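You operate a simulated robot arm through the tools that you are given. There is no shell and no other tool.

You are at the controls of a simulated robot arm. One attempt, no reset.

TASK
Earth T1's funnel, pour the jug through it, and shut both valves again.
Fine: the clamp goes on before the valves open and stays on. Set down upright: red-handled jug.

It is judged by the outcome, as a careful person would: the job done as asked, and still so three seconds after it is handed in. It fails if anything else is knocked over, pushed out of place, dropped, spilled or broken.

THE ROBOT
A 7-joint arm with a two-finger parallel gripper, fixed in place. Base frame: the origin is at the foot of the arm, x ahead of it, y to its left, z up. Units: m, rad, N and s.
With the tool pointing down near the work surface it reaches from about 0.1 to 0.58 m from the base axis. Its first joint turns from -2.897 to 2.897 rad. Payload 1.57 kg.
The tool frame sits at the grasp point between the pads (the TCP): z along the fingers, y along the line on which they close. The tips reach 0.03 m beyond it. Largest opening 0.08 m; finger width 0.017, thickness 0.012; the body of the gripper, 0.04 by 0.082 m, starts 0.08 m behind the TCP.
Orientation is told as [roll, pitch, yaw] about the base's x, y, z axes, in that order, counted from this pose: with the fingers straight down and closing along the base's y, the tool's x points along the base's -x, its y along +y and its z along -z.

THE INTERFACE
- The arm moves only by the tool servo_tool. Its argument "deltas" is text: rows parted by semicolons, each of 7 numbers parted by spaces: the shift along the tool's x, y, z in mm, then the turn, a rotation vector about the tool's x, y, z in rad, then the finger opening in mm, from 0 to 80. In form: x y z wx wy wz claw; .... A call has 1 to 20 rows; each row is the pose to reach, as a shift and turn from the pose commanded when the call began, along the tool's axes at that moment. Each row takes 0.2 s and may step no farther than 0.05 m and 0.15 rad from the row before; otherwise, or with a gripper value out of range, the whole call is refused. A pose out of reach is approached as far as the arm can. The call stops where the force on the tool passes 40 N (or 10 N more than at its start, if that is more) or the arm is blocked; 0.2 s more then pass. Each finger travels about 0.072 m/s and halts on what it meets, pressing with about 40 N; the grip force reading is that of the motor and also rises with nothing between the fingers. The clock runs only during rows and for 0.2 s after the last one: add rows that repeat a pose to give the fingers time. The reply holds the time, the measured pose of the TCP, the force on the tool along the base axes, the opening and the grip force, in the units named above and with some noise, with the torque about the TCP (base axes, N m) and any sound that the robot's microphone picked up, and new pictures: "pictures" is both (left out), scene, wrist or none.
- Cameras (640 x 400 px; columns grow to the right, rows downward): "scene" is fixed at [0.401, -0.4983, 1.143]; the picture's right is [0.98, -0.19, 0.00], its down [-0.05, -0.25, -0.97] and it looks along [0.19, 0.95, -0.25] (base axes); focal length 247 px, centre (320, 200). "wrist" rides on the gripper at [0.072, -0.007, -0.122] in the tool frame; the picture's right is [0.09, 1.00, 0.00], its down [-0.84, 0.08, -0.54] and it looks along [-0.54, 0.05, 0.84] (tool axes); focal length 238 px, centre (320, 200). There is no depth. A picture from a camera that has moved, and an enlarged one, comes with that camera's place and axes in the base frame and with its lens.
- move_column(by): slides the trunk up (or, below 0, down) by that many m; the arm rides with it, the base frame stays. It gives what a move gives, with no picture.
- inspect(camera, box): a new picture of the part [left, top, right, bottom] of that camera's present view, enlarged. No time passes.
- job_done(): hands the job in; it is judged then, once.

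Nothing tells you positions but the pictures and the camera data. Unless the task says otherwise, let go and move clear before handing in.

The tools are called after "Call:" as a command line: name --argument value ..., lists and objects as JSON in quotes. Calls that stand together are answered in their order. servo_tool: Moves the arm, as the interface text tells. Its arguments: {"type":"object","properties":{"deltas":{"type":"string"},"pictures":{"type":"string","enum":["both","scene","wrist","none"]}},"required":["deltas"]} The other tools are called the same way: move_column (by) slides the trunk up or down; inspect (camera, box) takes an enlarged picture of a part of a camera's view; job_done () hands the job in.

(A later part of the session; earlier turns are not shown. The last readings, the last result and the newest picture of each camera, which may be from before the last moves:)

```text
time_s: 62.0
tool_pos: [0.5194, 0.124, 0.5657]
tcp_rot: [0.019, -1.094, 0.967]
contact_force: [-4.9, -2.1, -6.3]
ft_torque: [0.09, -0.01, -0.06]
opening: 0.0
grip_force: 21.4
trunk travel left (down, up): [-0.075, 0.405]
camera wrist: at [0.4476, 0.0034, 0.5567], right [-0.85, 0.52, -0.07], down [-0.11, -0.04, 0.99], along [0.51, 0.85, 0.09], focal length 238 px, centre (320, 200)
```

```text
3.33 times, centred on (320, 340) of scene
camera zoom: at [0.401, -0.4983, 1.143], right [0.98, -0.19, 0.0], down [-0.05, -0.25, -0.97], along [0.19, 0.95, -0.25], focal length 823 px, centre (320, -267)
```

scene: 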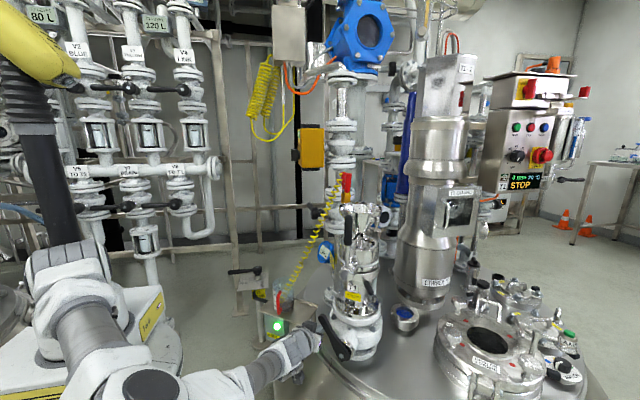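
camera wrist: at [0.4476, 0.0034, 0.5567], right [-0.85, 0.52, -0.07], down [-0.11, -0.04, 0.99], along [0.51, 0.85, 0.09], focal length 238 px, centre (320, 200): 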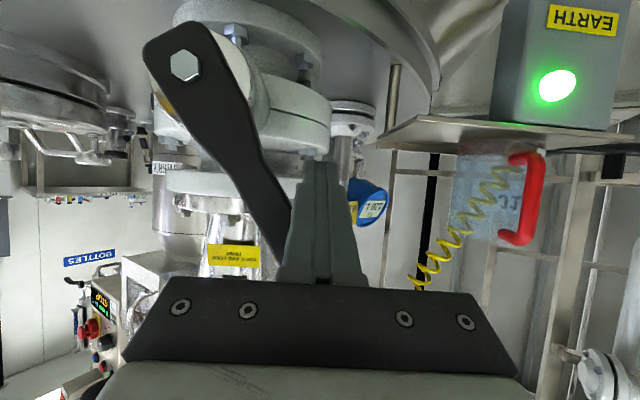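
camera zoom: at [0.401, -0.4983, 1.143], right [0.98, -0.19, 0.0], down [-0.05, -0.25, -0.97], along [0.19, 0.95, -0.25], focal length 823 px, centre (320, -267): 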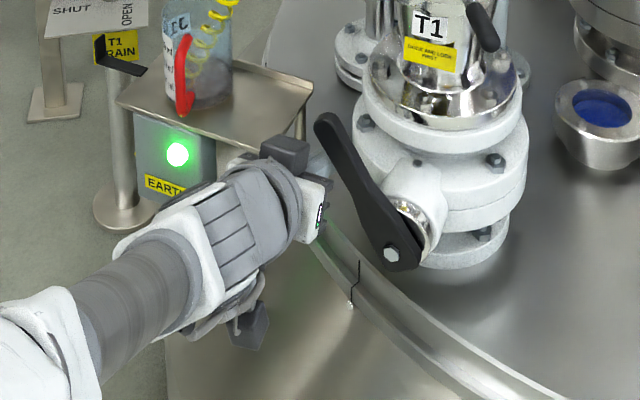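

About halfway up and going smoothly, so I'll continue to vertical.

Call:
servo_tool --deltas "-6.3 -6.7 -3.7 0 0 0 0; -11.9 -14.2 -7 0 0 0 0; -16.9 -22.2 -10.1 0 0 0 0; -21 -30.8 -12.8 0 0 0 0; -24.4 -39.9 -15.1 0 0 0 0; -24.4 -39.9 -15.1 0 0 0 0"

Call:
inspect --camera "scene" --box '[240, 280, 400, 400]'

```text
time_s: 63.4
tool_pos: [0.5542, 0.1013, 0.5956]
tcp_rot: [0.014, -1.096, 0.969]
contact_force: [-0.5, 0.8, -0.2]
ft_torque: [0.05, 0.02, -0.01]
opening: 0.0
grip_force: 21.4
trunk travel left (down, up): [-0.075, 0.405]
camera wrist: at [0.4812, -0.0188, 0.5865], right [-0.85, 0.52, -0.08], down [-0.11, -0.04, 0.99], along [0.51, 0.85, 0.1], focal length 238 px, centre (320, 200)
```

scene: 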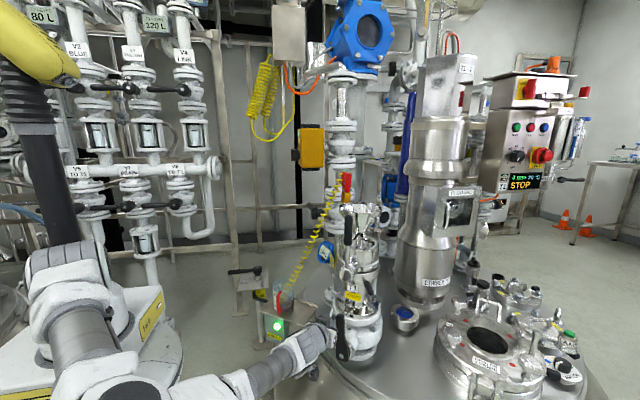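
wrist: 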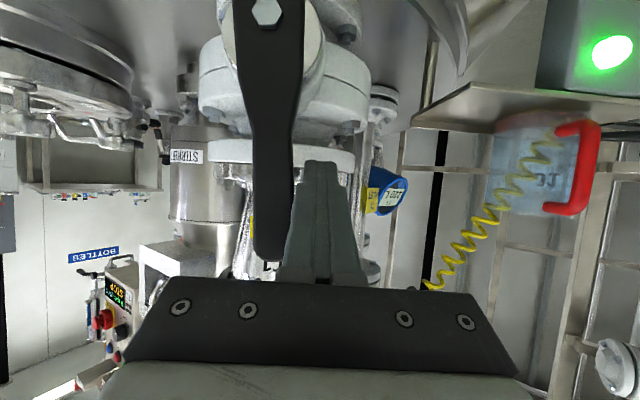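

```text
3.33 times, centred on (320, 340) of scene
camera zoom: at [0.401, -0.4983, 1.143], right [0.98, -0.19, 0.0], down [-0.05, -0.25, -0.97], along [0.19, 0.95, -0.25], focal length 823 px, centre (320, -267)
```

zoom: 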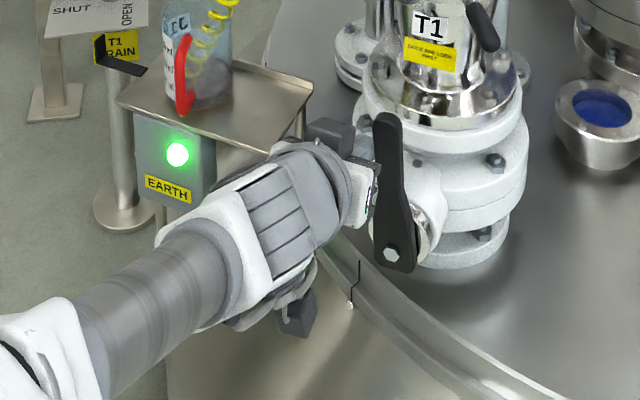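

The lower lever is almost vertical. I'll nudge it to its stop.

Call:
servo_tool --deltas "-1 -4 -0.5 0 0 0 0; -1.5 -7 -1 0 0 0 0; -2 -10 -1.3 0 0 0 0" --pictures "none"

Call:
inspect --camera "wrist" --box '[160, 0, 480, 280]'

```text
time_s: 64.2
tool_pos: [0.5614, 0.0955, 0.5968]
tcp_rot: [0.018, -1.094, 0.969]
contact_force: [-4.7, 9.6, -1.4]
ft_torque: [-0.11, -0.05, 0.04]
opening: 0.0001
grip_force: 21.5
trunk travel left (down, up): [-0.075, 0.405]
```

```text
1.43 times, centred on (320, 140) of wrist
camera zoom: at [0.4884, -0.025, 0.5882], right [-0.85, 0.52, -0.07], down [-0.11, -0.04, 0.99], along [0.51, 0.86, 0.09], focal length 340 px, centre (320, 286)
```

zoom: 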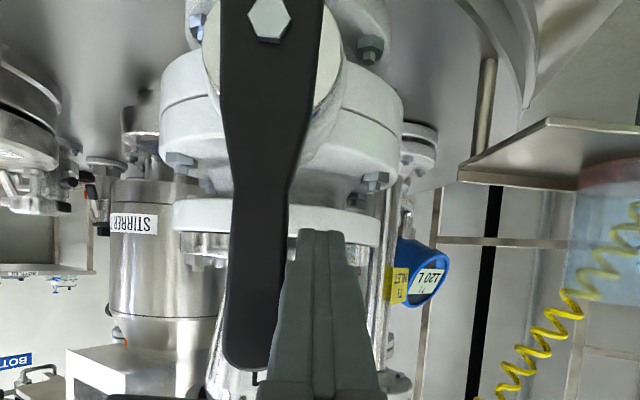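

Resistance is rising. One more small nudge to confirm the stop.

Call:
servo_tool --deltas "0 -3 0 0 0 0 0; 0 -5 0 0 0 0 0; 0 -7 0 0 0 0 0" --pictures "none"

Call:
inspect --camera "wrist" --box '[160, 0, 480, 280]'

Call:
inspect --camera "scene" --box '[290, 280, 400, 390]'

```text
time_s: 65.1
tool_pos: [0.5614, 0.0968, 0.596]
tcp_rot: [0.036, -1.09, 0.966]
contact_force: [-7.2, 3.7, 1.8]
ft_torque: [-0.07, -0.07, -0.09]
opening: 0.0002
grip_force: 22.0
trunk travel left (down, up): [-0.075, 0.405]
stopped in row 3: the force on the tool passed its limit at 41 N (the readings are from after the stop); the commanded pose is now the measured one
```

```text
1.43 times, centred on (320, 140) of wrist
camera zoom: at [0.4902, -0.025, 0.5874], right [-0.86, 0.5, -0.07], down [-0.1, -0.05, 0.99], along [0.5, 0.86, 0.09], focal length 340 px, centre (320, 286)
```

zoom: 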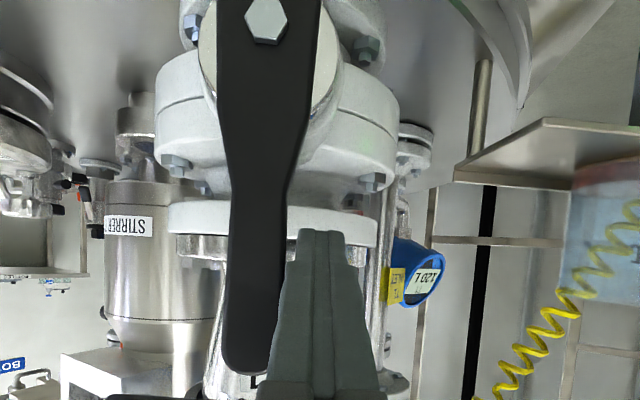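

```text
3.64 times, centred on (345, 335) of scene
camera zoom: at [0.401, -0.4983, 1.143], right [0.98, -0.19, 0.0], down [-0.05, -0.25, -0.97], along [0.19, 0.95, -0.25], focal length 898 px, centre (229, -291)
```

zoom: 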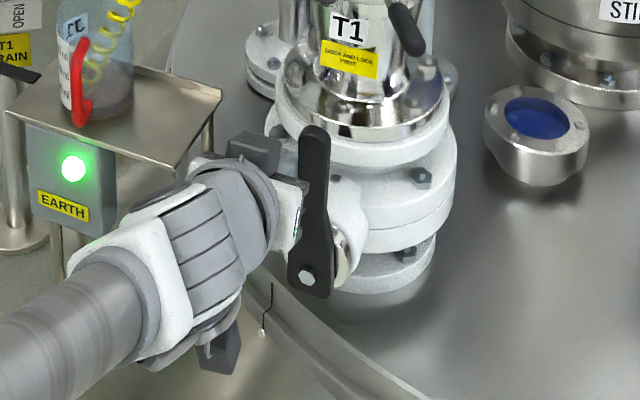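

Both valves are now open against their stops and the earth clamp is on. I'll back the fingers off and retreat, then go look at the jug.

Call:
servo_tool --deltas "0 13 0 0 0 0 0; 0 25 0 0 0 0 0; 0 25 -40 0 0 0 0; 0 25 -80 0 0 0 0; 0 25 -120 0 0 0 0; -30 25 -140 0 0.13 0 0; -60 25 -150 0 0.26 0 0; -90 25 -160 0 0.39 0 0; -110 25 -170 0 0.52 0 0; -130 25 -180 0 0.65 0 0; -150 25 -190 0 0.78 0 0; -165 25 -200 0 0.91 0 0; -180 25 -205 0 1.09 0 0" --pictures "scene"

```text
refused: row 13 steps farther than a row can; nothing moved
```

Call:
servo_tool --deltas "0 13 0 0 0 0 0; 0 25 0 0 0 0 0; 0 25 -40 0 0 0 0; 0 25 -80 0 0 0 0; 0 25 -120 0 0 0 0; -30 25 -140 0 0.13 0 0; -60 25 -150 0 0.26 0 0; -90 25 -160 0 0.39 0 0; -110 25 -170 0 0.52 0 0; -130 25 -180 0 0.65 0 0; -150 25 -190 0 0.78 0 0; -165 25 -200 0 0.91 0 0; -180 25 -205 0 1.04 0 0" --pictures "scene"

```text
time_s: 67.9
tool_pos: [0.4909, 0.0218, 0.8496]
tcp_rot: [0.016, -0.048, 0.993]
contact_force: [-0.3, 0.0, 0.2]
ft_torque: [0.04, 0.0, 0.03]
opening: 0.0001
grip_force: 21.3
trunk travel left (down, up): [-0.075, 0.405]
```

scene: 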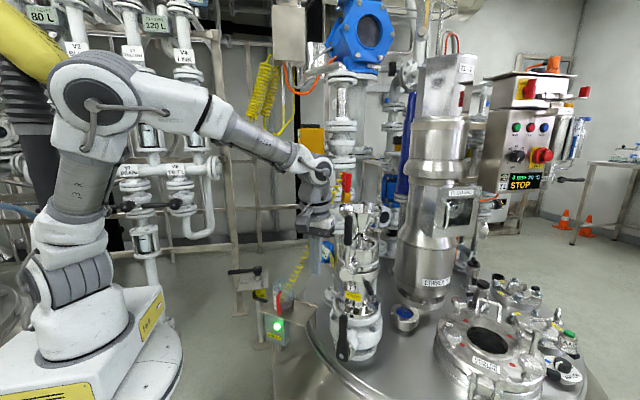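

Both levers are vertical. I'll move above the jug with the tool down to measure its handle.

Call:
servo_tool --deltas "-18 36 0 0 0.006 0.124 80; -37 72 0 0 0.012 0.248 80; -55 108 0 0 0.018 0.372 80; -74 144 0 0 0.024 0.496 80; -92 179 0 0 0.03 0.62 80; -110 215 0 0 0.036 0.744 80; -129 251 0 0 0.042 0.869 80; -147 287 0 0 0.048 0.993 80"

Call:
inspect --camera "wrist" --box '[250, 60, 410, 200]'

```text
time_s: 69.7
tool_pos: [0.3313, 0.302, 0.8645]
tcp_rot: [0.03, 0.026, 0.0]
contact_force: [0.1, -0.1, 0.8]
ft_torque: [0.01, -0.01, -0.03]
opening: 0.08
grip_force: 0.1
trunk travel left (down, up): [-0.075, 0.405]
camera wrist: at [0.263, 0.2926, 0.9869], right [-0.09, 1.0, 0.03], down [0.85, 0.06, 0.52], along [0.52, 0.07, -0.85], focal length 238 px, centre (320, 200)
```

scene: 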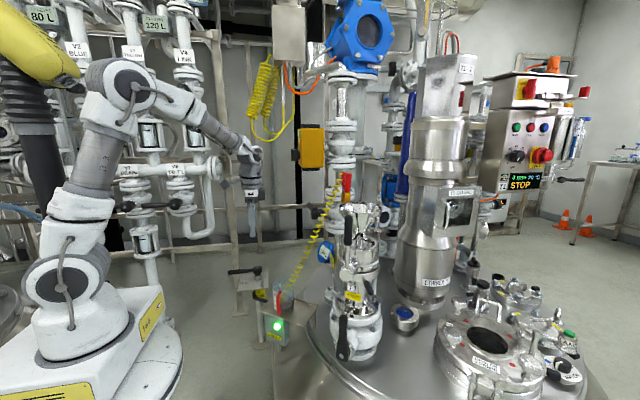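
wrist: 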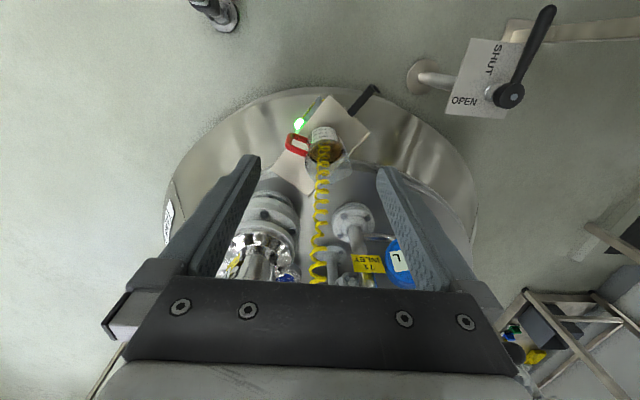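

```text
2.86 times, centred on (330, 130) of wrist
camera zoom: at [0.263, 0.2926, 0.9869], right [-0.09, 1.0, 0.03], down [0.85, 0.06, 0.52], along [0.52, 0.07, -0.85], focal length 681 px, centre (291, 400)
```

zoom: 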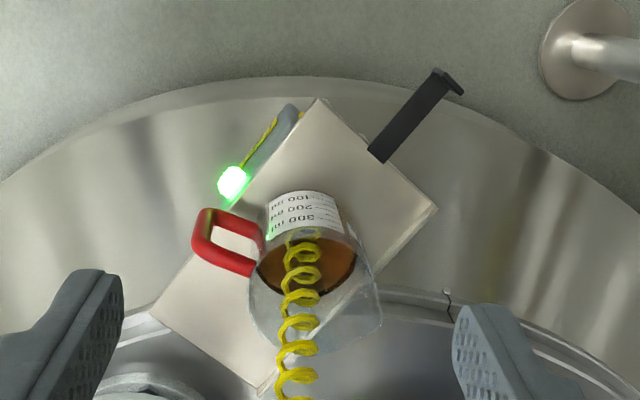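

From above, the red handle's outer bar stands vertically at about (0.405, 0.260), z 0.516–0.585. It's 76 mm from the jug axis (0.427, 0.333), which leaves roughly a 29 mm gap to the wall. I'll grip the bar tangentially with a horizontal tool, so the pour is simply a roll about the tool axis. First I'll reorient in free space.

Call:
servo_tool --deltas "5 0 10 0.0192 -0.1298 0.0192 60; 10 0 20 0.0385 -0.2597 0.0385 50; 15 0 30 0.0577 -0.3895 0.0577 40; 20 0 40 0.0769 -0.5193 0.0769 32; 25 0 50 0.0962 -0.6492 0.0962 32; 30 0 60 0.1154 -0.779 0.1154 32; 35 0 70 0.1346 -0.9088 0.1346 32; 40 0 80 0.1539 -1.0387 0.1539 32; 45 0 90 0.1731 -1.1685 0.1731 32; 50 0 100 0.1923 -1.2983 0.1923 32; 55 0 110 0.2116 -1.4282 0.2116 32; 60 0 120 0.2308 -1.558 0.2308 32"

```text
time_s: 72.3
tool_pos: [0.2679, 0.3042, 0.7462]
tcp_rot: [0.608, -1.532, -0.902]
contact_force: [0.4, -0.2, 0.3]
ft_torque: [0.0, 0.0, -0.04]
opening: 0.032
grip_force: 0.2
trunk travel left (down, up): [-0.075, 0.405]
camera wrist: at [0.1482, 0.337, 0.6771], right [0.29, 0.96, -0.07], down [-0.48, 0.21, 0.85], along [0.83, -0.21, 0.51], focal length 238 px, centre (320, 200)
```

scene: 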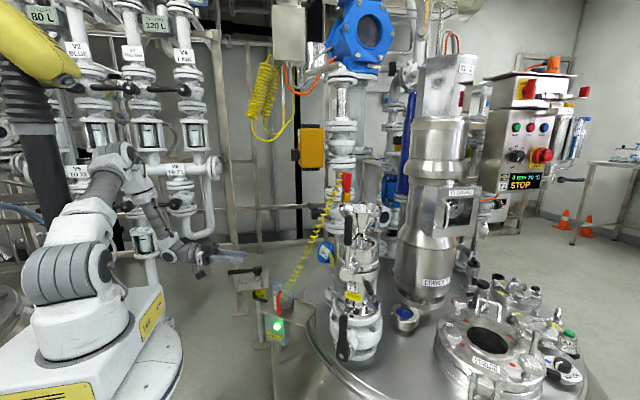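
wrist: 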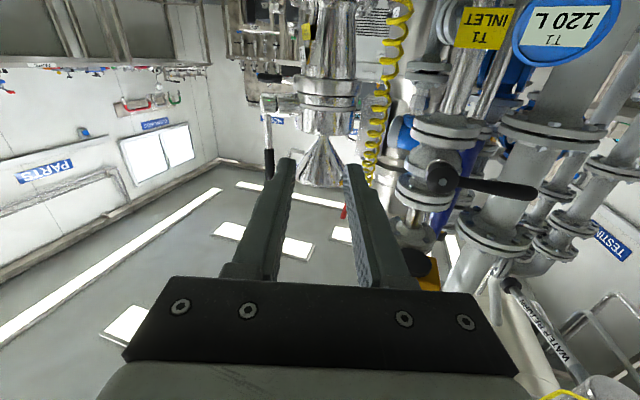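

The orientation is right: tool horizontal, heading (0.957, -0.29). I'll lower it to handle height at a staging point 100 mm short of the bar.

Call:
servo_tool --deltas "40 0 10 0 -0.01 0 32; 80 -1 20 0 -0.02 0 32; 120 -2 30 0 -0.03 0 32; 160 -2 41 0 -0.039 0 32; 191 -2.6 51 0 -0.039 0 32; 191 -2.6 51 0 -0.039 0 32"

Call:
inspect --camera "wrist" --box '[220, 80, 420, 240]'

Call:
inspect --camera "scene" --box '[220, 250, 320, 350]'

```text
time_s: 73.0
tool_pos: [0.3266, 0.2611, 0.6569]
tcp_rot: [0.957, -1.526, -1.401]
contact_force: [-0.3, -0.6, -0.7]
ft_torque: [0.03, -0.05, -0.01]
opening: 0.0322
grip_force: 0.1
trunk travel left (down, up): [-0.075, 0.405]
stopped in row 3: the arm was blocked; the commanded pose is now the measured one
camera wrist: at [0.2145, 0.3117, 0.5865], right [0.43, 0.9, -0.06], down [-0.45, 0.27, 0.85], along [0.78, -0.34, 0.52], focal length 238 px, centre (320, 200)
```

scene: 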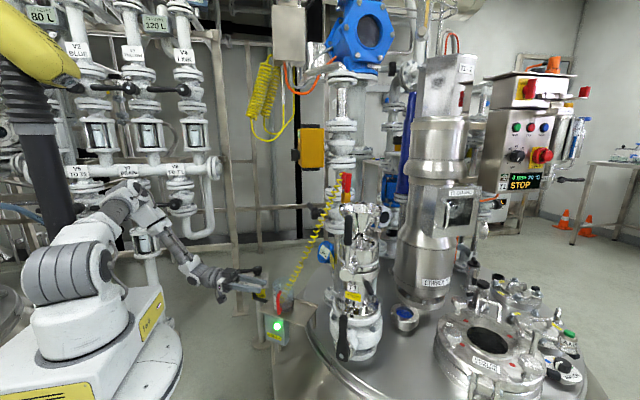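
wrist: 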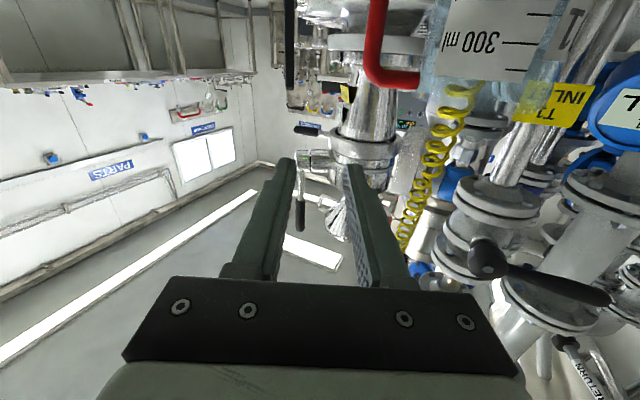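

```text
2.50 times, centred on (320, 160) of wrist
camera zoom: at [0.2145, 0.3117, 0.5865], right [0.43, 0.9, -0.06], down [-0.45, 0.27, 0.85], along [0.78, -0.34, 0.52], focal length 596 px, centre (320, 300)
```

zoom: 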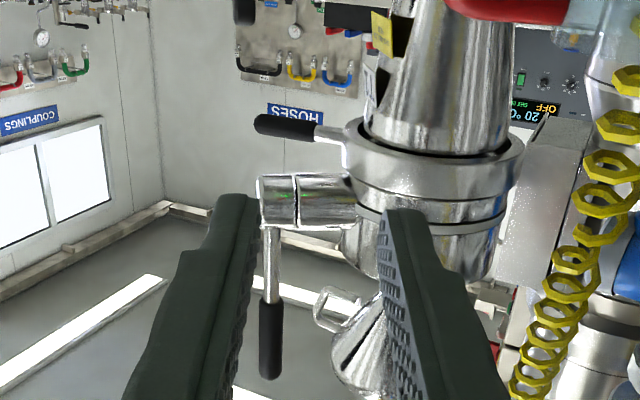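

```text
4.00 times, centred on (270, 300) of scene
camera zoom: at [0.401, -0.4983, 1.143], right [0.98, -0.19, 0.0], down [-0.05, -0.25, -0.97], along [0.19, 0.95, -0.25], focal length 988 px, centre (520, -200)
```

zoom: 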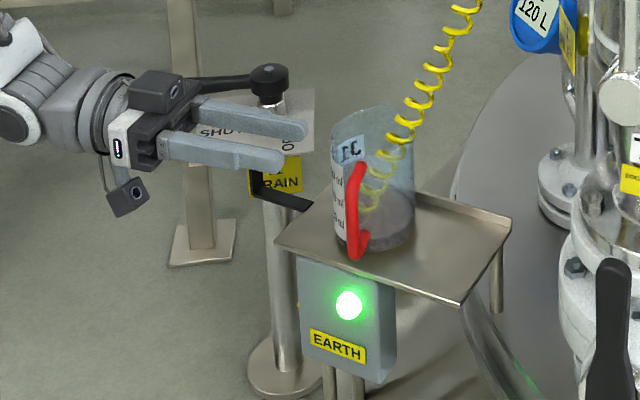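

The arm got blocked: a level tool at that height is past the wrist's range. A steeper tool, about 45° down, still works with the tangential handle grip, so I'll back up and tilt it down.

Call:
servo_tool --deltas "-20 0 -20 0 0 0 32; -40 0 -40 0 0.13 0 32; -60 0 -50 0 0.26 0 32; -70 0 -60 0 0.39 0 32; -80 0 -65 0 0.52 0 32; -90 0 -70 0 0.65 0 32; -90 0 -70 0 0.776 0 32"

Call:
inspect --camera "wrist" --box '[220, 0, 520, 240]'

```text
time_s: 74.6
tool_pos: [0.2627, 0.2896, 0.7469]
tcp_rot: [0.049, -0.765, -0.478]
contact_force: [-0.6, 0.0, -0.7]
ft_torque: [0.0, 0.01, 0.01]
opening: 0.0323
grip_force: 0.0
trunk travel left (down, up): [-0.075, 0.405]
camera wrist: at [0.137, 0.3407, 0.7845], right [0.37, 0.93, -0.03], down [0.22, -0.06, 0.97], along [0.9, -0.36, -0.23], focal length 238 px, centre (320, 200)
```

scene: 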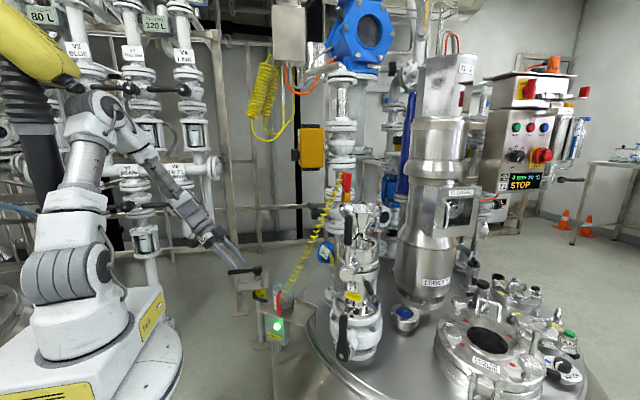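
wrist: 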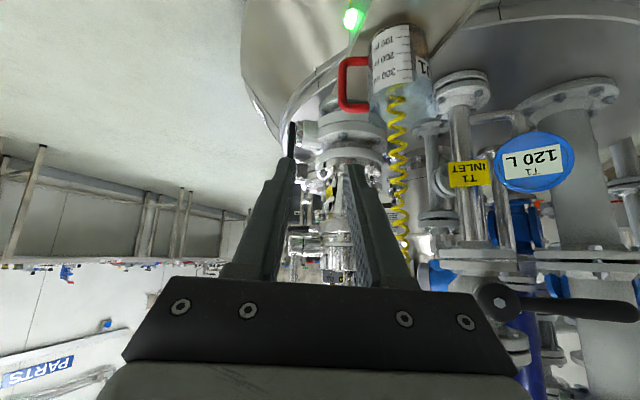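

```text
1.67 times, centred on (370, 120) of wrist
camera zoom: at [0.137, 0.3407, 0.7845], right [0.37, 0.93, -0.03], down [0.22, -0.06, 0.97], along [0.9, -0.36, -0.23], focal length 397 px, centre (237, 333)
```

zoom: 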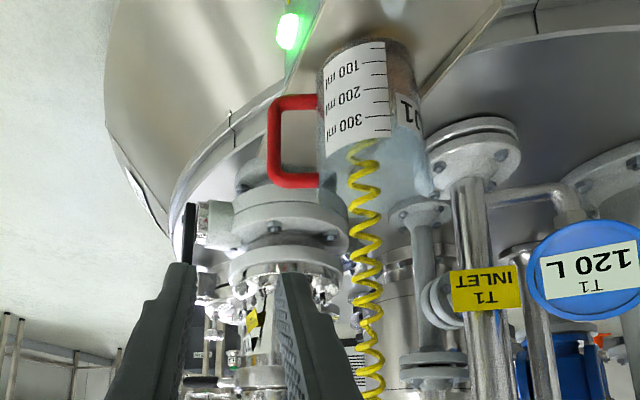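

I now have a clear view of the handle loop. The bar is at (0.405, 0.2615), z 0.52–0.593, with a 31 mm gap to the wall and the jug top at about 0.61. I'll go to a stage 100 mm back along a 45°-down approach with corrected yaw.

Call:
servo_tool --deltas "8 7 34 -0.032 0 -0.045 32; 17 14 69 -0.064 0 -0.09 32; 25 21 103 -0.096 0 -0.134 32; 34 28 138 -0.1275 0 -0.1787 32; 34 28 138 -0.1275 0 -0.1787 32"

Call:
inspect --camera "wrist" --box '[220, 40, 420, 240]'

Call:
inspect --camera "scene" --box '[230, 240, 320, 330]'

```text
time_s: 75.8
tool_pos: [0.3428, 0.2868, 0.6254]
tcp_rot: [0.005, -0.775, -0.233]
contact_force: [-0.2, 0.6, -0.1]
ft_torque: [0.01, 0.01, -0.03]
opening: 0.0319
grip_force: 0.1
trunk travel left (down, up): [-0.075, 0.405]
camera wrist: at [0.2089, 0.3121, 0.6612], right [0.16, 0.98, -0.06], down [0.23, 0.02, 0.97], along [0.96, -0.17, -0.22], focal length 238 px, centre (320, 200)
```

scene: 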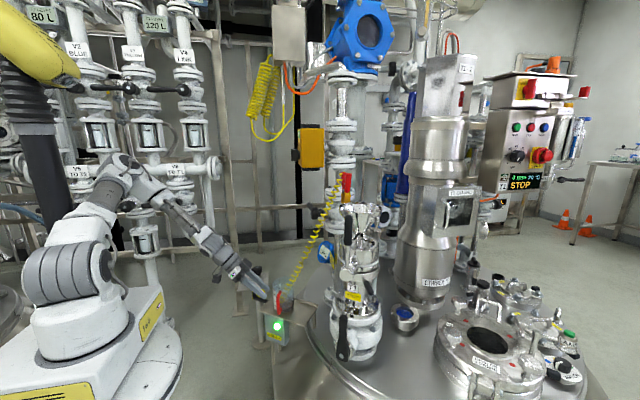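
wrist: 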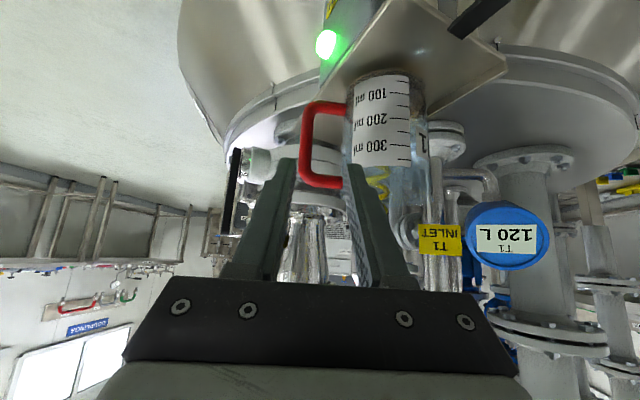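

```text
2.00 times, centred on (320, 140) of wrist
camera zoom: at [0.2089, 0.3121, 0.6612], right [0.16, 0.98, -0.06], down [0.23, 0.02, 0.97], along [0.96, -0.17, -0.22], focal length 477 px, centre (320, 320)
```

zoom: 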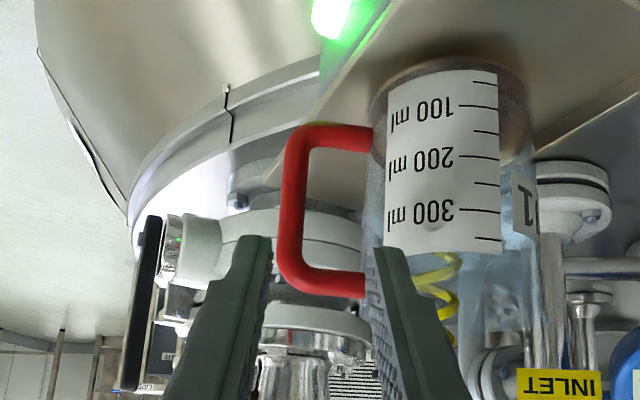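

```text
4.44 times, centred on (275, 285) of scene
camera zoom: at [0.401, -0.4983, 1.143], right [0.98, -0.19, 0.0], down [-0.05, -0.25, -0.97], along [0.19, 0.95, -0.25], focal length 1098 px, centre (520, -178)
```

zoom: 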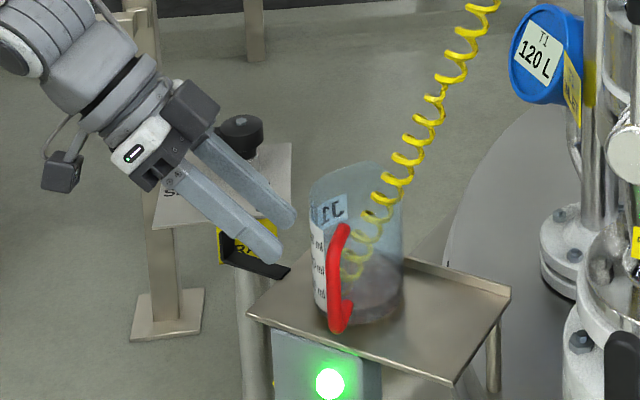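

The bar is nearly centred between the fingers. I'll shift 10 mm sideways and slide along the tool axis so that the bar sits between the pads.

Call:
servo_tool --deltas "0 -5 5 0 0 0 32; 1 -10 25 0 0 0 32; 2 -10 50 0 0 0 32; 2 -10 50 0 0 0 32" --pictures "wrist"

Call:
inspect --camera "wrist" --box '[220, 60, 420, 260]'

```text
time_s: 76.8
tool_pos: [0.3744, 0.2662, 0.588]
tcp_rot: [0.003, -0.773, -0.229]
contact_force: [1.0, 0.2, -0.2]
ft_torque: [0.03, 0.02, 0.0]
opening: 0.0321
grip_force: 0.0
trunk travel left (down, up): [-0.075, 0.405]
camera wrist: at [0.2416, 0.2923, 0.6246], right [0.16, 0.99, -0.06], down [0.23, 0.02, 0.97], along [0.96, -0.17, -0.22], focal length 238 px, centre (320, 200)
```

wrist: 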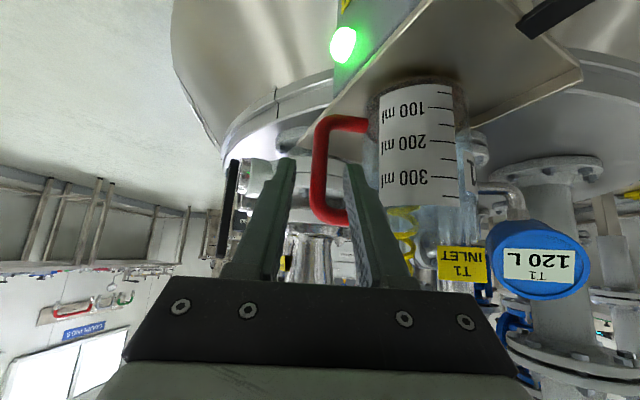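

```text
2.00 times, centred on (320, 160) of wrist
camera zoom: at [0.2416, 0.2923, 0.6246], right [0.16, 0.99, -0.06], down [0.23, 0.02, 0.97], along [0.96, -0.17, -0.22], focal length 477 px, centre (320, 280)
```

zoom: 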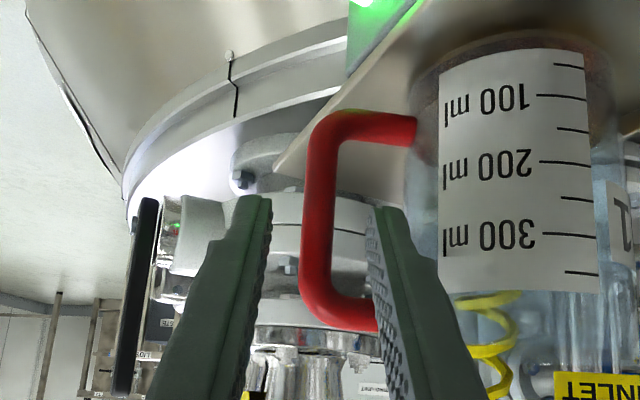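

The bar is well centred, so I'll advance the remaining 44 mm.

Call:
servo_tool --deltas "0 0.5 15 0 0 0 32; 0 1 30 0 0 0 32; 0 1.5 44 0 0 0 32; 0 1.5 44 0 0 0 32"

Call:
inspect --camera "wrist" --box '[240, 80, 440, 280]'

Call:
inspect --camera "scene" --box '[240, 250, 320, 330]'

```text
time_s: 77.8
tool_pos: [0.4056, 0.2619, 0.5568]
tcp_rot: [0.005, -0.774, -0.231]
contact_force: [-0.7, -0.1, 0.2]
ft_torque: [0.03, 0.0, 0.0]
opening: 0.0319
grip_force: 0.1
trunk travel left (down, up): [-0.075, 0.405]
camera wrist: at [0.271, 0.2874, 0.5936], right [0.16, 0.98, -0.06], down [0.23, 0.02, 0.97], along [0.96, -0.17, -0.22], focal length 238 px, centre (320, 200)
```

scene: 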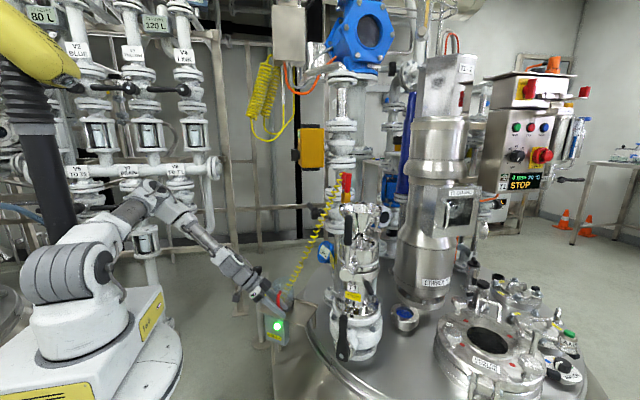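
wrist: 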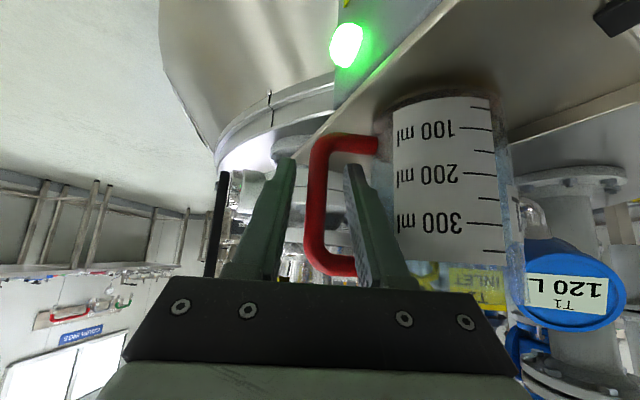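

```text
2.00 times, centred on (340, 180) of wrist
camera zoom: at [0.271, 0.2874, 0.5936], right [0.16, 0.98, -0.06], down [0.23, 0.02, 0.97], along [0.96, -0.17, -0.22], focal length 477 px, centre (280, 240)
```

zoom: 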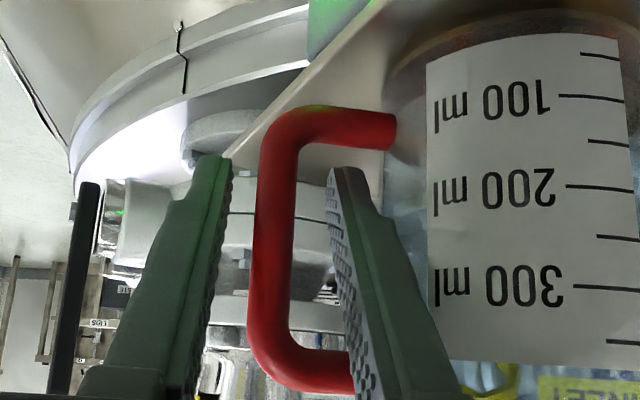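

```text
5.00 times, centred on (280, 290) of scene
camera zoom: at [0.401, -0.4983, 1.143], right [0.98, -0.19, 0.0], down [-0.05, -0.25, -0.97], along [0.19, 0.95, -0.25], focal length 1235 px, centre (520, -250)
```

zoom: 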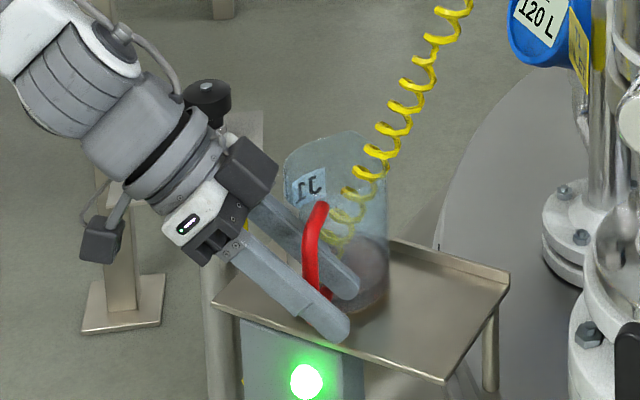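

The bar sits between the pads with the inner finger inside the loop. Closing now.

Call:
servo_tool --deltas "0 0 0 0 0 0 24; 0 0 0 0 0 0 16; 0 0 0 0 0 0 10; 0 0 0 0 0 0 4; 0 0 0 0 0 0 0; 0 0 0 0 0 0 0"

Call:
inspect --camera "wrist" --box '[240, 80, 440, 280]'

```text
time_s: 79.2
tool_pos: [0.4047, 0.2636, 0.5563]
tcp_rot: [0.003, -0.774, -0.231]
contact_force: [0.4, -0.8, -0.6]
ft_torque: [-0.09, -0.01, 0.01]
opening: 0.011
grip_force: 28.0
trunk travel left (down, up): [-0.075, 0.405]
camera wrist: at [0.2709, 0.2874, 0.5937], right [0.16, 0.98, -0.06], down [0.23, 0.02, 0.97], along [0.96, -0.17, -0.22], focal length 238 px, centre (320, 200)
```

scene: 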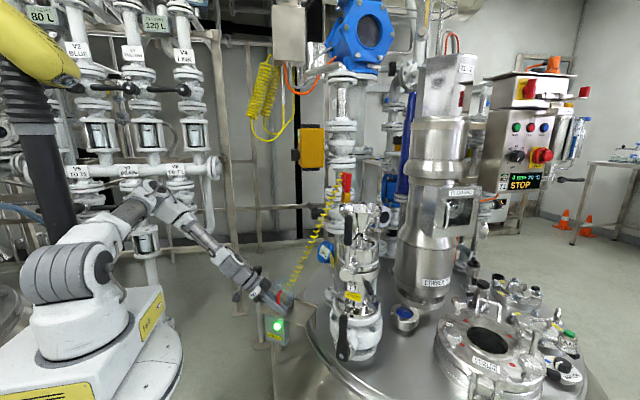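
wrist: 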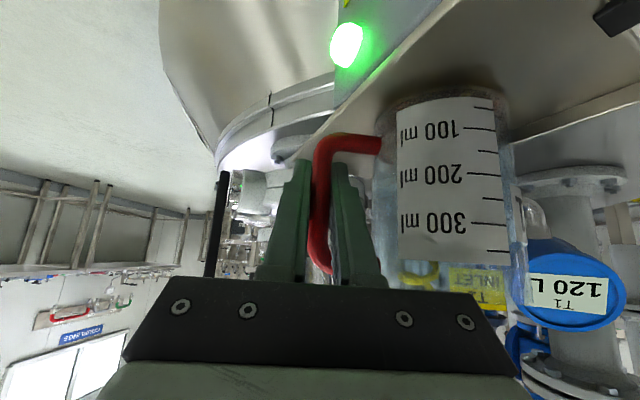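

```text
2.00 times, centred on (340, 180) of wrist
camera zoom: at [0.2709, 0.2874, 0.5937], right [0.16, 0.98, -0.06], down [0.23, 0.02, 0.97], along [0.96, -0.17, -0.22], focal length 477 px, centre (280, 240)
```

zoom: 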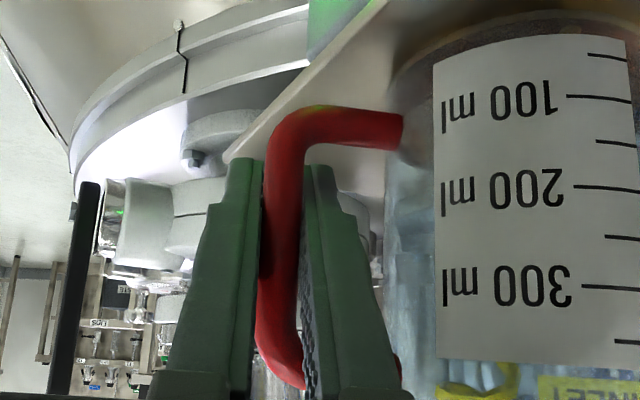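

The bar is gripped at 11 mm. I'll lift 8 mm to check that the jug stays upright.

Call:
servo_tool --deltas "-2 0 -2 0 0 0 0; -4 0 -4 0 0 0 0; -6 0 -6 0 0 0 0; -6 0 -6 0 0 0 0"

Call:
inspect --camera "wrist" --box '[240, 80, 440, 280]'

Call:
inspect --camera "scene" --box '[240, 250, 320, 330]'

```text
time_s: 80.2
tool_pos: [0.4037, 0.2626, 0.5651]
tcp_rot: [0.003, -0.773, -0.232]
contact_force: [-0.3, -0.7, -0.7]
ft_torque: [-0.09, 0.02, -0.01]
opening: 0.0109
grip_force: 28.1
trunk travel left (down, up): [-0.075, 0.405]
camera wrist: at [0.2703, 0.2879, 0.6023], right [0.16, 0.98, -0.06], down [0.23, 0.02, 0.97], along [0.96, -0.17, -0.22], focal length 238 px, centre (320, 200)
```

scene: 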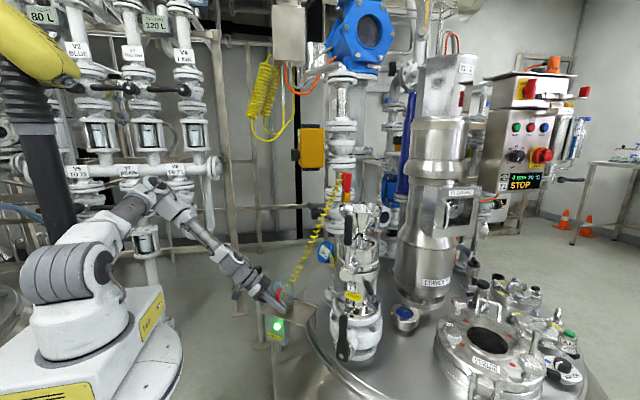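
wrist: 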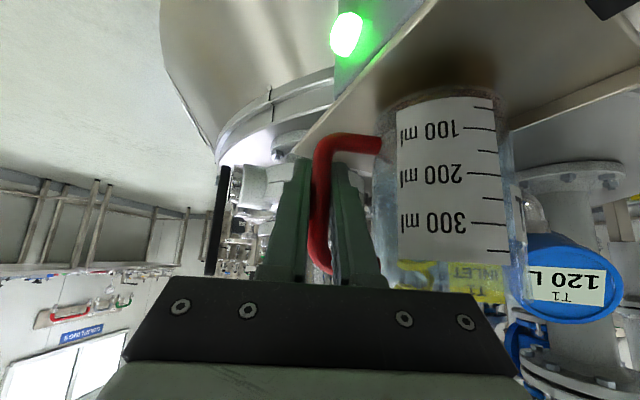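

```text
2.00 times, centred on (340, 180) of wrist
camera zoom: at [0.2703, 0.2879, 0.6023], right [0.16, 0.98, -0.06], down [0.23, 0.02, 0.97], along [0.96, -0.17, -0.22], focal length 477 px, centre (280, 240)
```

zoom: 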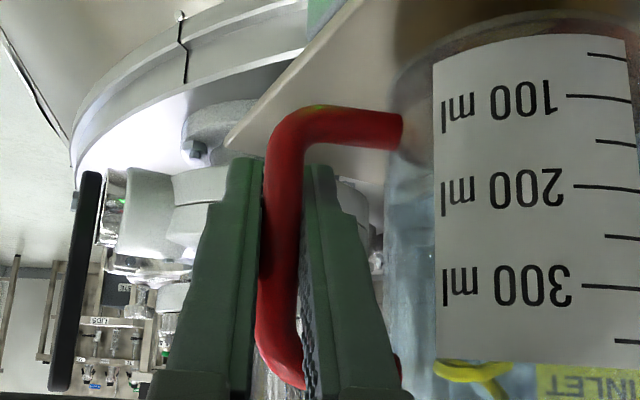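

```text
5.00 times, centred on (280, 290) of scene
camera zoom: at [0.401, -0.4983, 1.143], right [0.98, -0.19, 0.0], down [-0.05, -0.25, -0.97], along [0.19, 0.95, -0.25], focal length 1235 px, centre (520, -250)
```

zoom: 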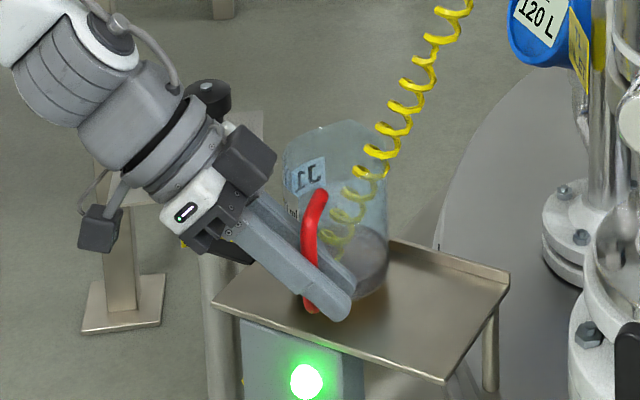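

The jug came up cleanly with no sag. I'll raise the trunk, carrying it upright.

Call:
move_column --by 0.17

Call:
inspect --camera "scene" --box '[220, 180, 360, 320]'

```text
time_s: 82.1
tool_pos: [0.4036, 0.2623, 0.7356]
tcp_rot: [0.004, -0.773, -0.231]
contact_force: [-0.1, -0.2, -2.1]
ft_torque: [-0.13, 0.07, 0.03]
opening: 0.0107
grip_force: 29.1
trunk travel left (down, up): [-0.245, 0.235]
```

```text
2.86 times, centred on (290, 250) of scene
camera zoom: at [0.401, -0.4983, 1.143], right [0.98, -0.19, 0.0], down [-0.05, -0.25, -0.97], along [0.19, 0.95, -0.25], focal length 706 px, centre (406, 57)
```

zoom: 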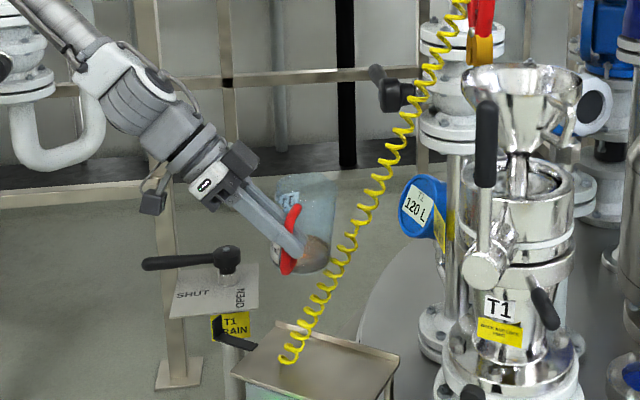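

The jug is airborne. I'll check its tilt in the wrist view.

Call:
inspect --camera "wrist" --box '[240, 40, 520, 280]'

Call:
inspect --camera "scene" --box '[260, 210, 310, 260]'

```text
1.67 times, centred on (380, 160) of wrist
camera zoom: at [0.2704, 0.2879, 0.7722], right [0.16, 0.98, -0.06], down [0.23, 0.02, 0.97], along [0.96, -0.17, -0.22], focal length 397 px, centre (220, 267)
```

zoom: 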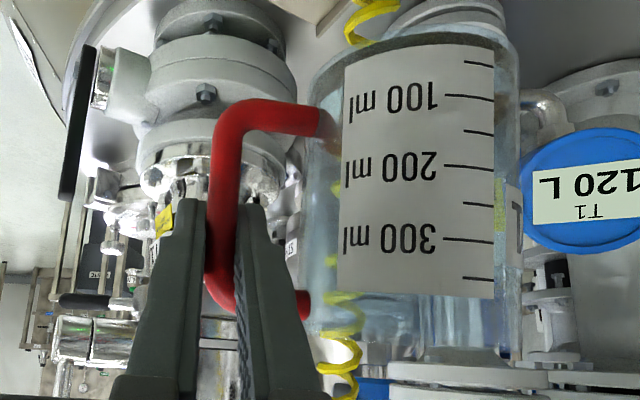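

```text
8.00 times, centred on (285, 235) of scene
camera zoom: at [0.401, -0.4983, 1.143], right [0.98, -0.19, 0.0], down [-0.05, -0.25, -0.97], along [0.19, 0.95, -0.25], focal length 1976 px, centre (600, -80)
```

zoom: 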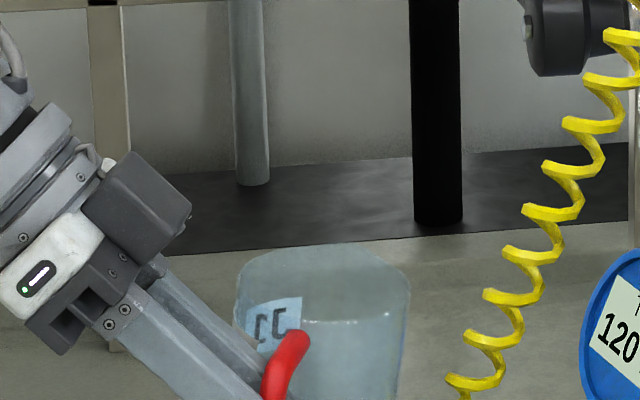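

The jug slid down about 20 mm in the pads, and its top arm now rests on the inner finger like a hook, which is secure. I'll raise it gently to travel height with a small tilt correction.

Call:
servo_tool --deltas "-7 0 -7 0 0 0 0; -21 0 -21.5 0 -0.01 0 0; -42 0 -43 0 -0.02 0 0; -63 0 -64.5 0 -0.03 0 0; -84 0 -86 0 -0.04 0 0; -105 0 -107.5 0 -0.05 0 0; -126 0 -129 0 -0.06 0 0; -147 0 -150.5 0 -0.07 0 0; -168 0 -172 0 -0.08 0 0; -189 0 -193.5 0 -0.09 0 0; -210 0 -215 0 -0.1 0 0; -224 0 -229 0 -0.1 0 0; -230 0 -236 0 -0.1 0 0"

Call:
inspect --camera "wrist" --box '[240, 40, 520, 280]'

Call:
inspect --camera "scene" --box '[230, 110, 350, 230]'

```text
time_s: 84.4
tool_pos: [0.4412, 0.1916, 1.0151]
tcp_rot: [-0.014, -0.873, -0.382]
contact_force: [-0.6, 0.3, -1.2]
ft_torque: [-0.08, 0.03, -0.02]
opening: 0.0111
grip_force: 28.6
trunk travel left (down, up): [-0.245, 0.235]
stopped in row 11: the arm was blocked; the commanded pose is now the measured one
camera wrist: at [0.3109, 0.2413, 1.0366], right [0.33, 0.94, -0.08], down [0.14, 0.03, 0.99], along [0.93, -0.33, -0.12], focal length 238 px, centre (320, 200)
```

scene: 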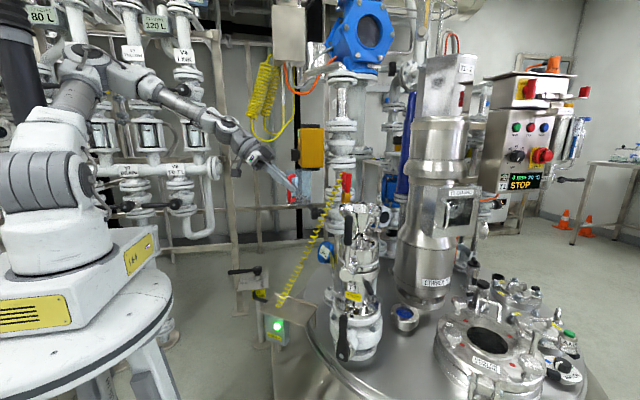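
wrist: 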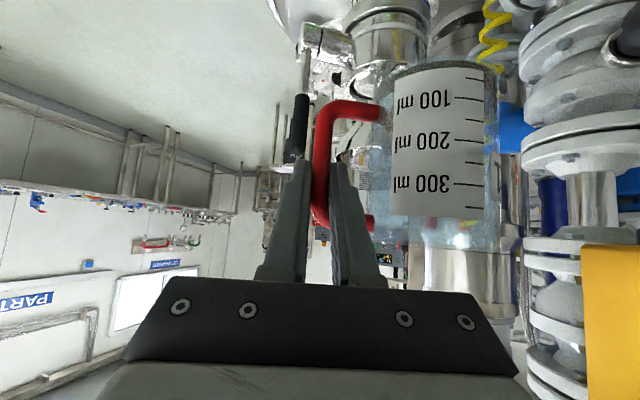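

```text
1.67 times, centred on (380, 160) of wrist
camera zoom: at [0.3109, 0.2413, 1.0366], right [0.33, 0.94, -0.08], down [0.14, 0.03, 0.99], along [0.93, -0.33, -0.12], focal length 397 px, centre (220, 267)
```

zoom: 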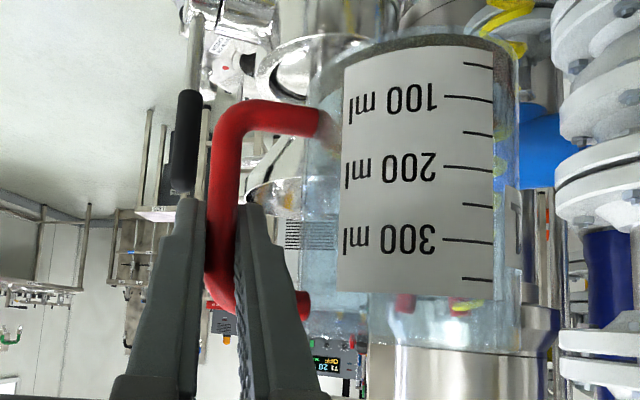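

```text
3.33 times, centred on (290, 170) of scene
camera zoom: at [0.401, -0.4983, 1.143], right [0.98, -0.19, 0.0], down [-0.05, -0.25, -0.97], along [0.19, 0.95, -0.25], focal length 823 px, centre (420, 300)
```

zoom: 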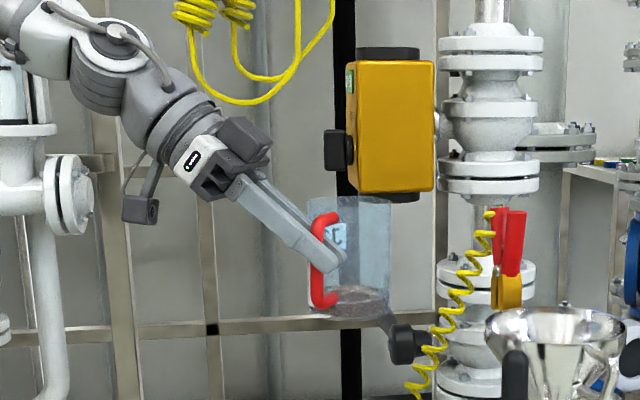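

The block was the elbow folding too close to the shoulder; the jug is held upright and steady. I'll move outward, away from the yellow box, swinging the yaw.

Call:
servo_tool --deltas "-10 -10 5 -0.0215 0 -0.018 0; -27 -27 13 -0.0572 0 -0.048 0; -44 -43 22 -0.093 0 -0.078 0; -61 -60 30 -0.1287 0 -0.108 0; -78 -77 39 -0.1645 0 -0.138 0; -94 -93 47 -0.2002 0 -0.168 0; -101 -100 51 -0.2145 0 -0.18 0"

Call:
inspect --camera "scene" --box '[260, 130, 400, 270]'

```text
time_s: 86.0
tool_pos: [0.4991, 0.0606, 1.0595]
tcp_rot: [-0.019, -0.875, -0.097]
contact_force: [-0.1, -0.1, -1.7]
ft_torque: [-0.1, 0.03, -0.01]
opening: 0.0107
grip_force: 29.0
trunk travel left (down, up): [-0.245, 0.235]
camera wrist: at [0.3598, 0.0705, 1.0831], right [0.05, 1.0, -0.08], down [0.13, 0.08, 0.99], along [0.99, -0.06, -0.13], focal length 238 px, centre (320, 200)
```

scene: 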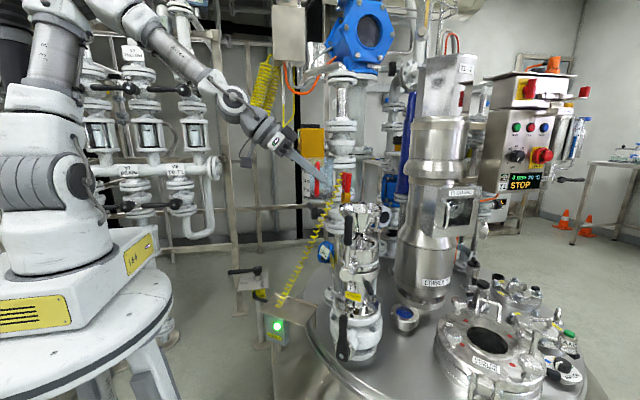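
wrist: 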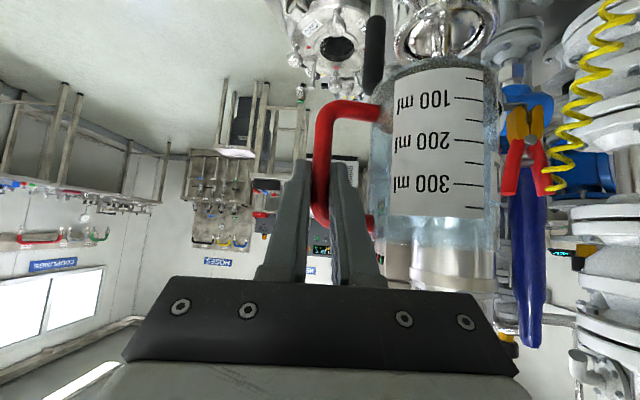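

```text
2.86 times, centred on (330, 200) of scene
camera zoom: at [0.401, -0.4983, 1.143], right [0.98, -0.19, 0.0], down [-0.05, -0.25, -0.97], along [0.19, 0.95, -0.25], focal length 706 px, centre (291, 200)
```

zoom: 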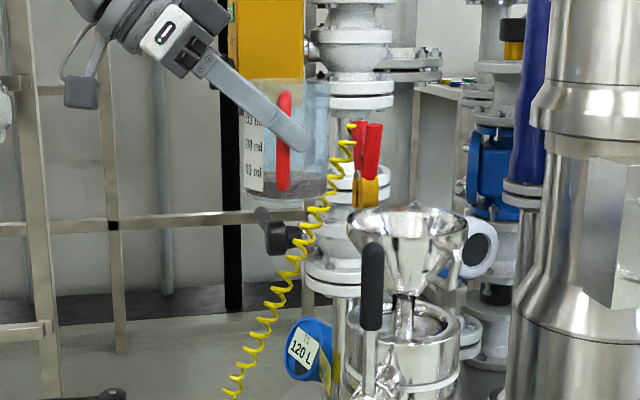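

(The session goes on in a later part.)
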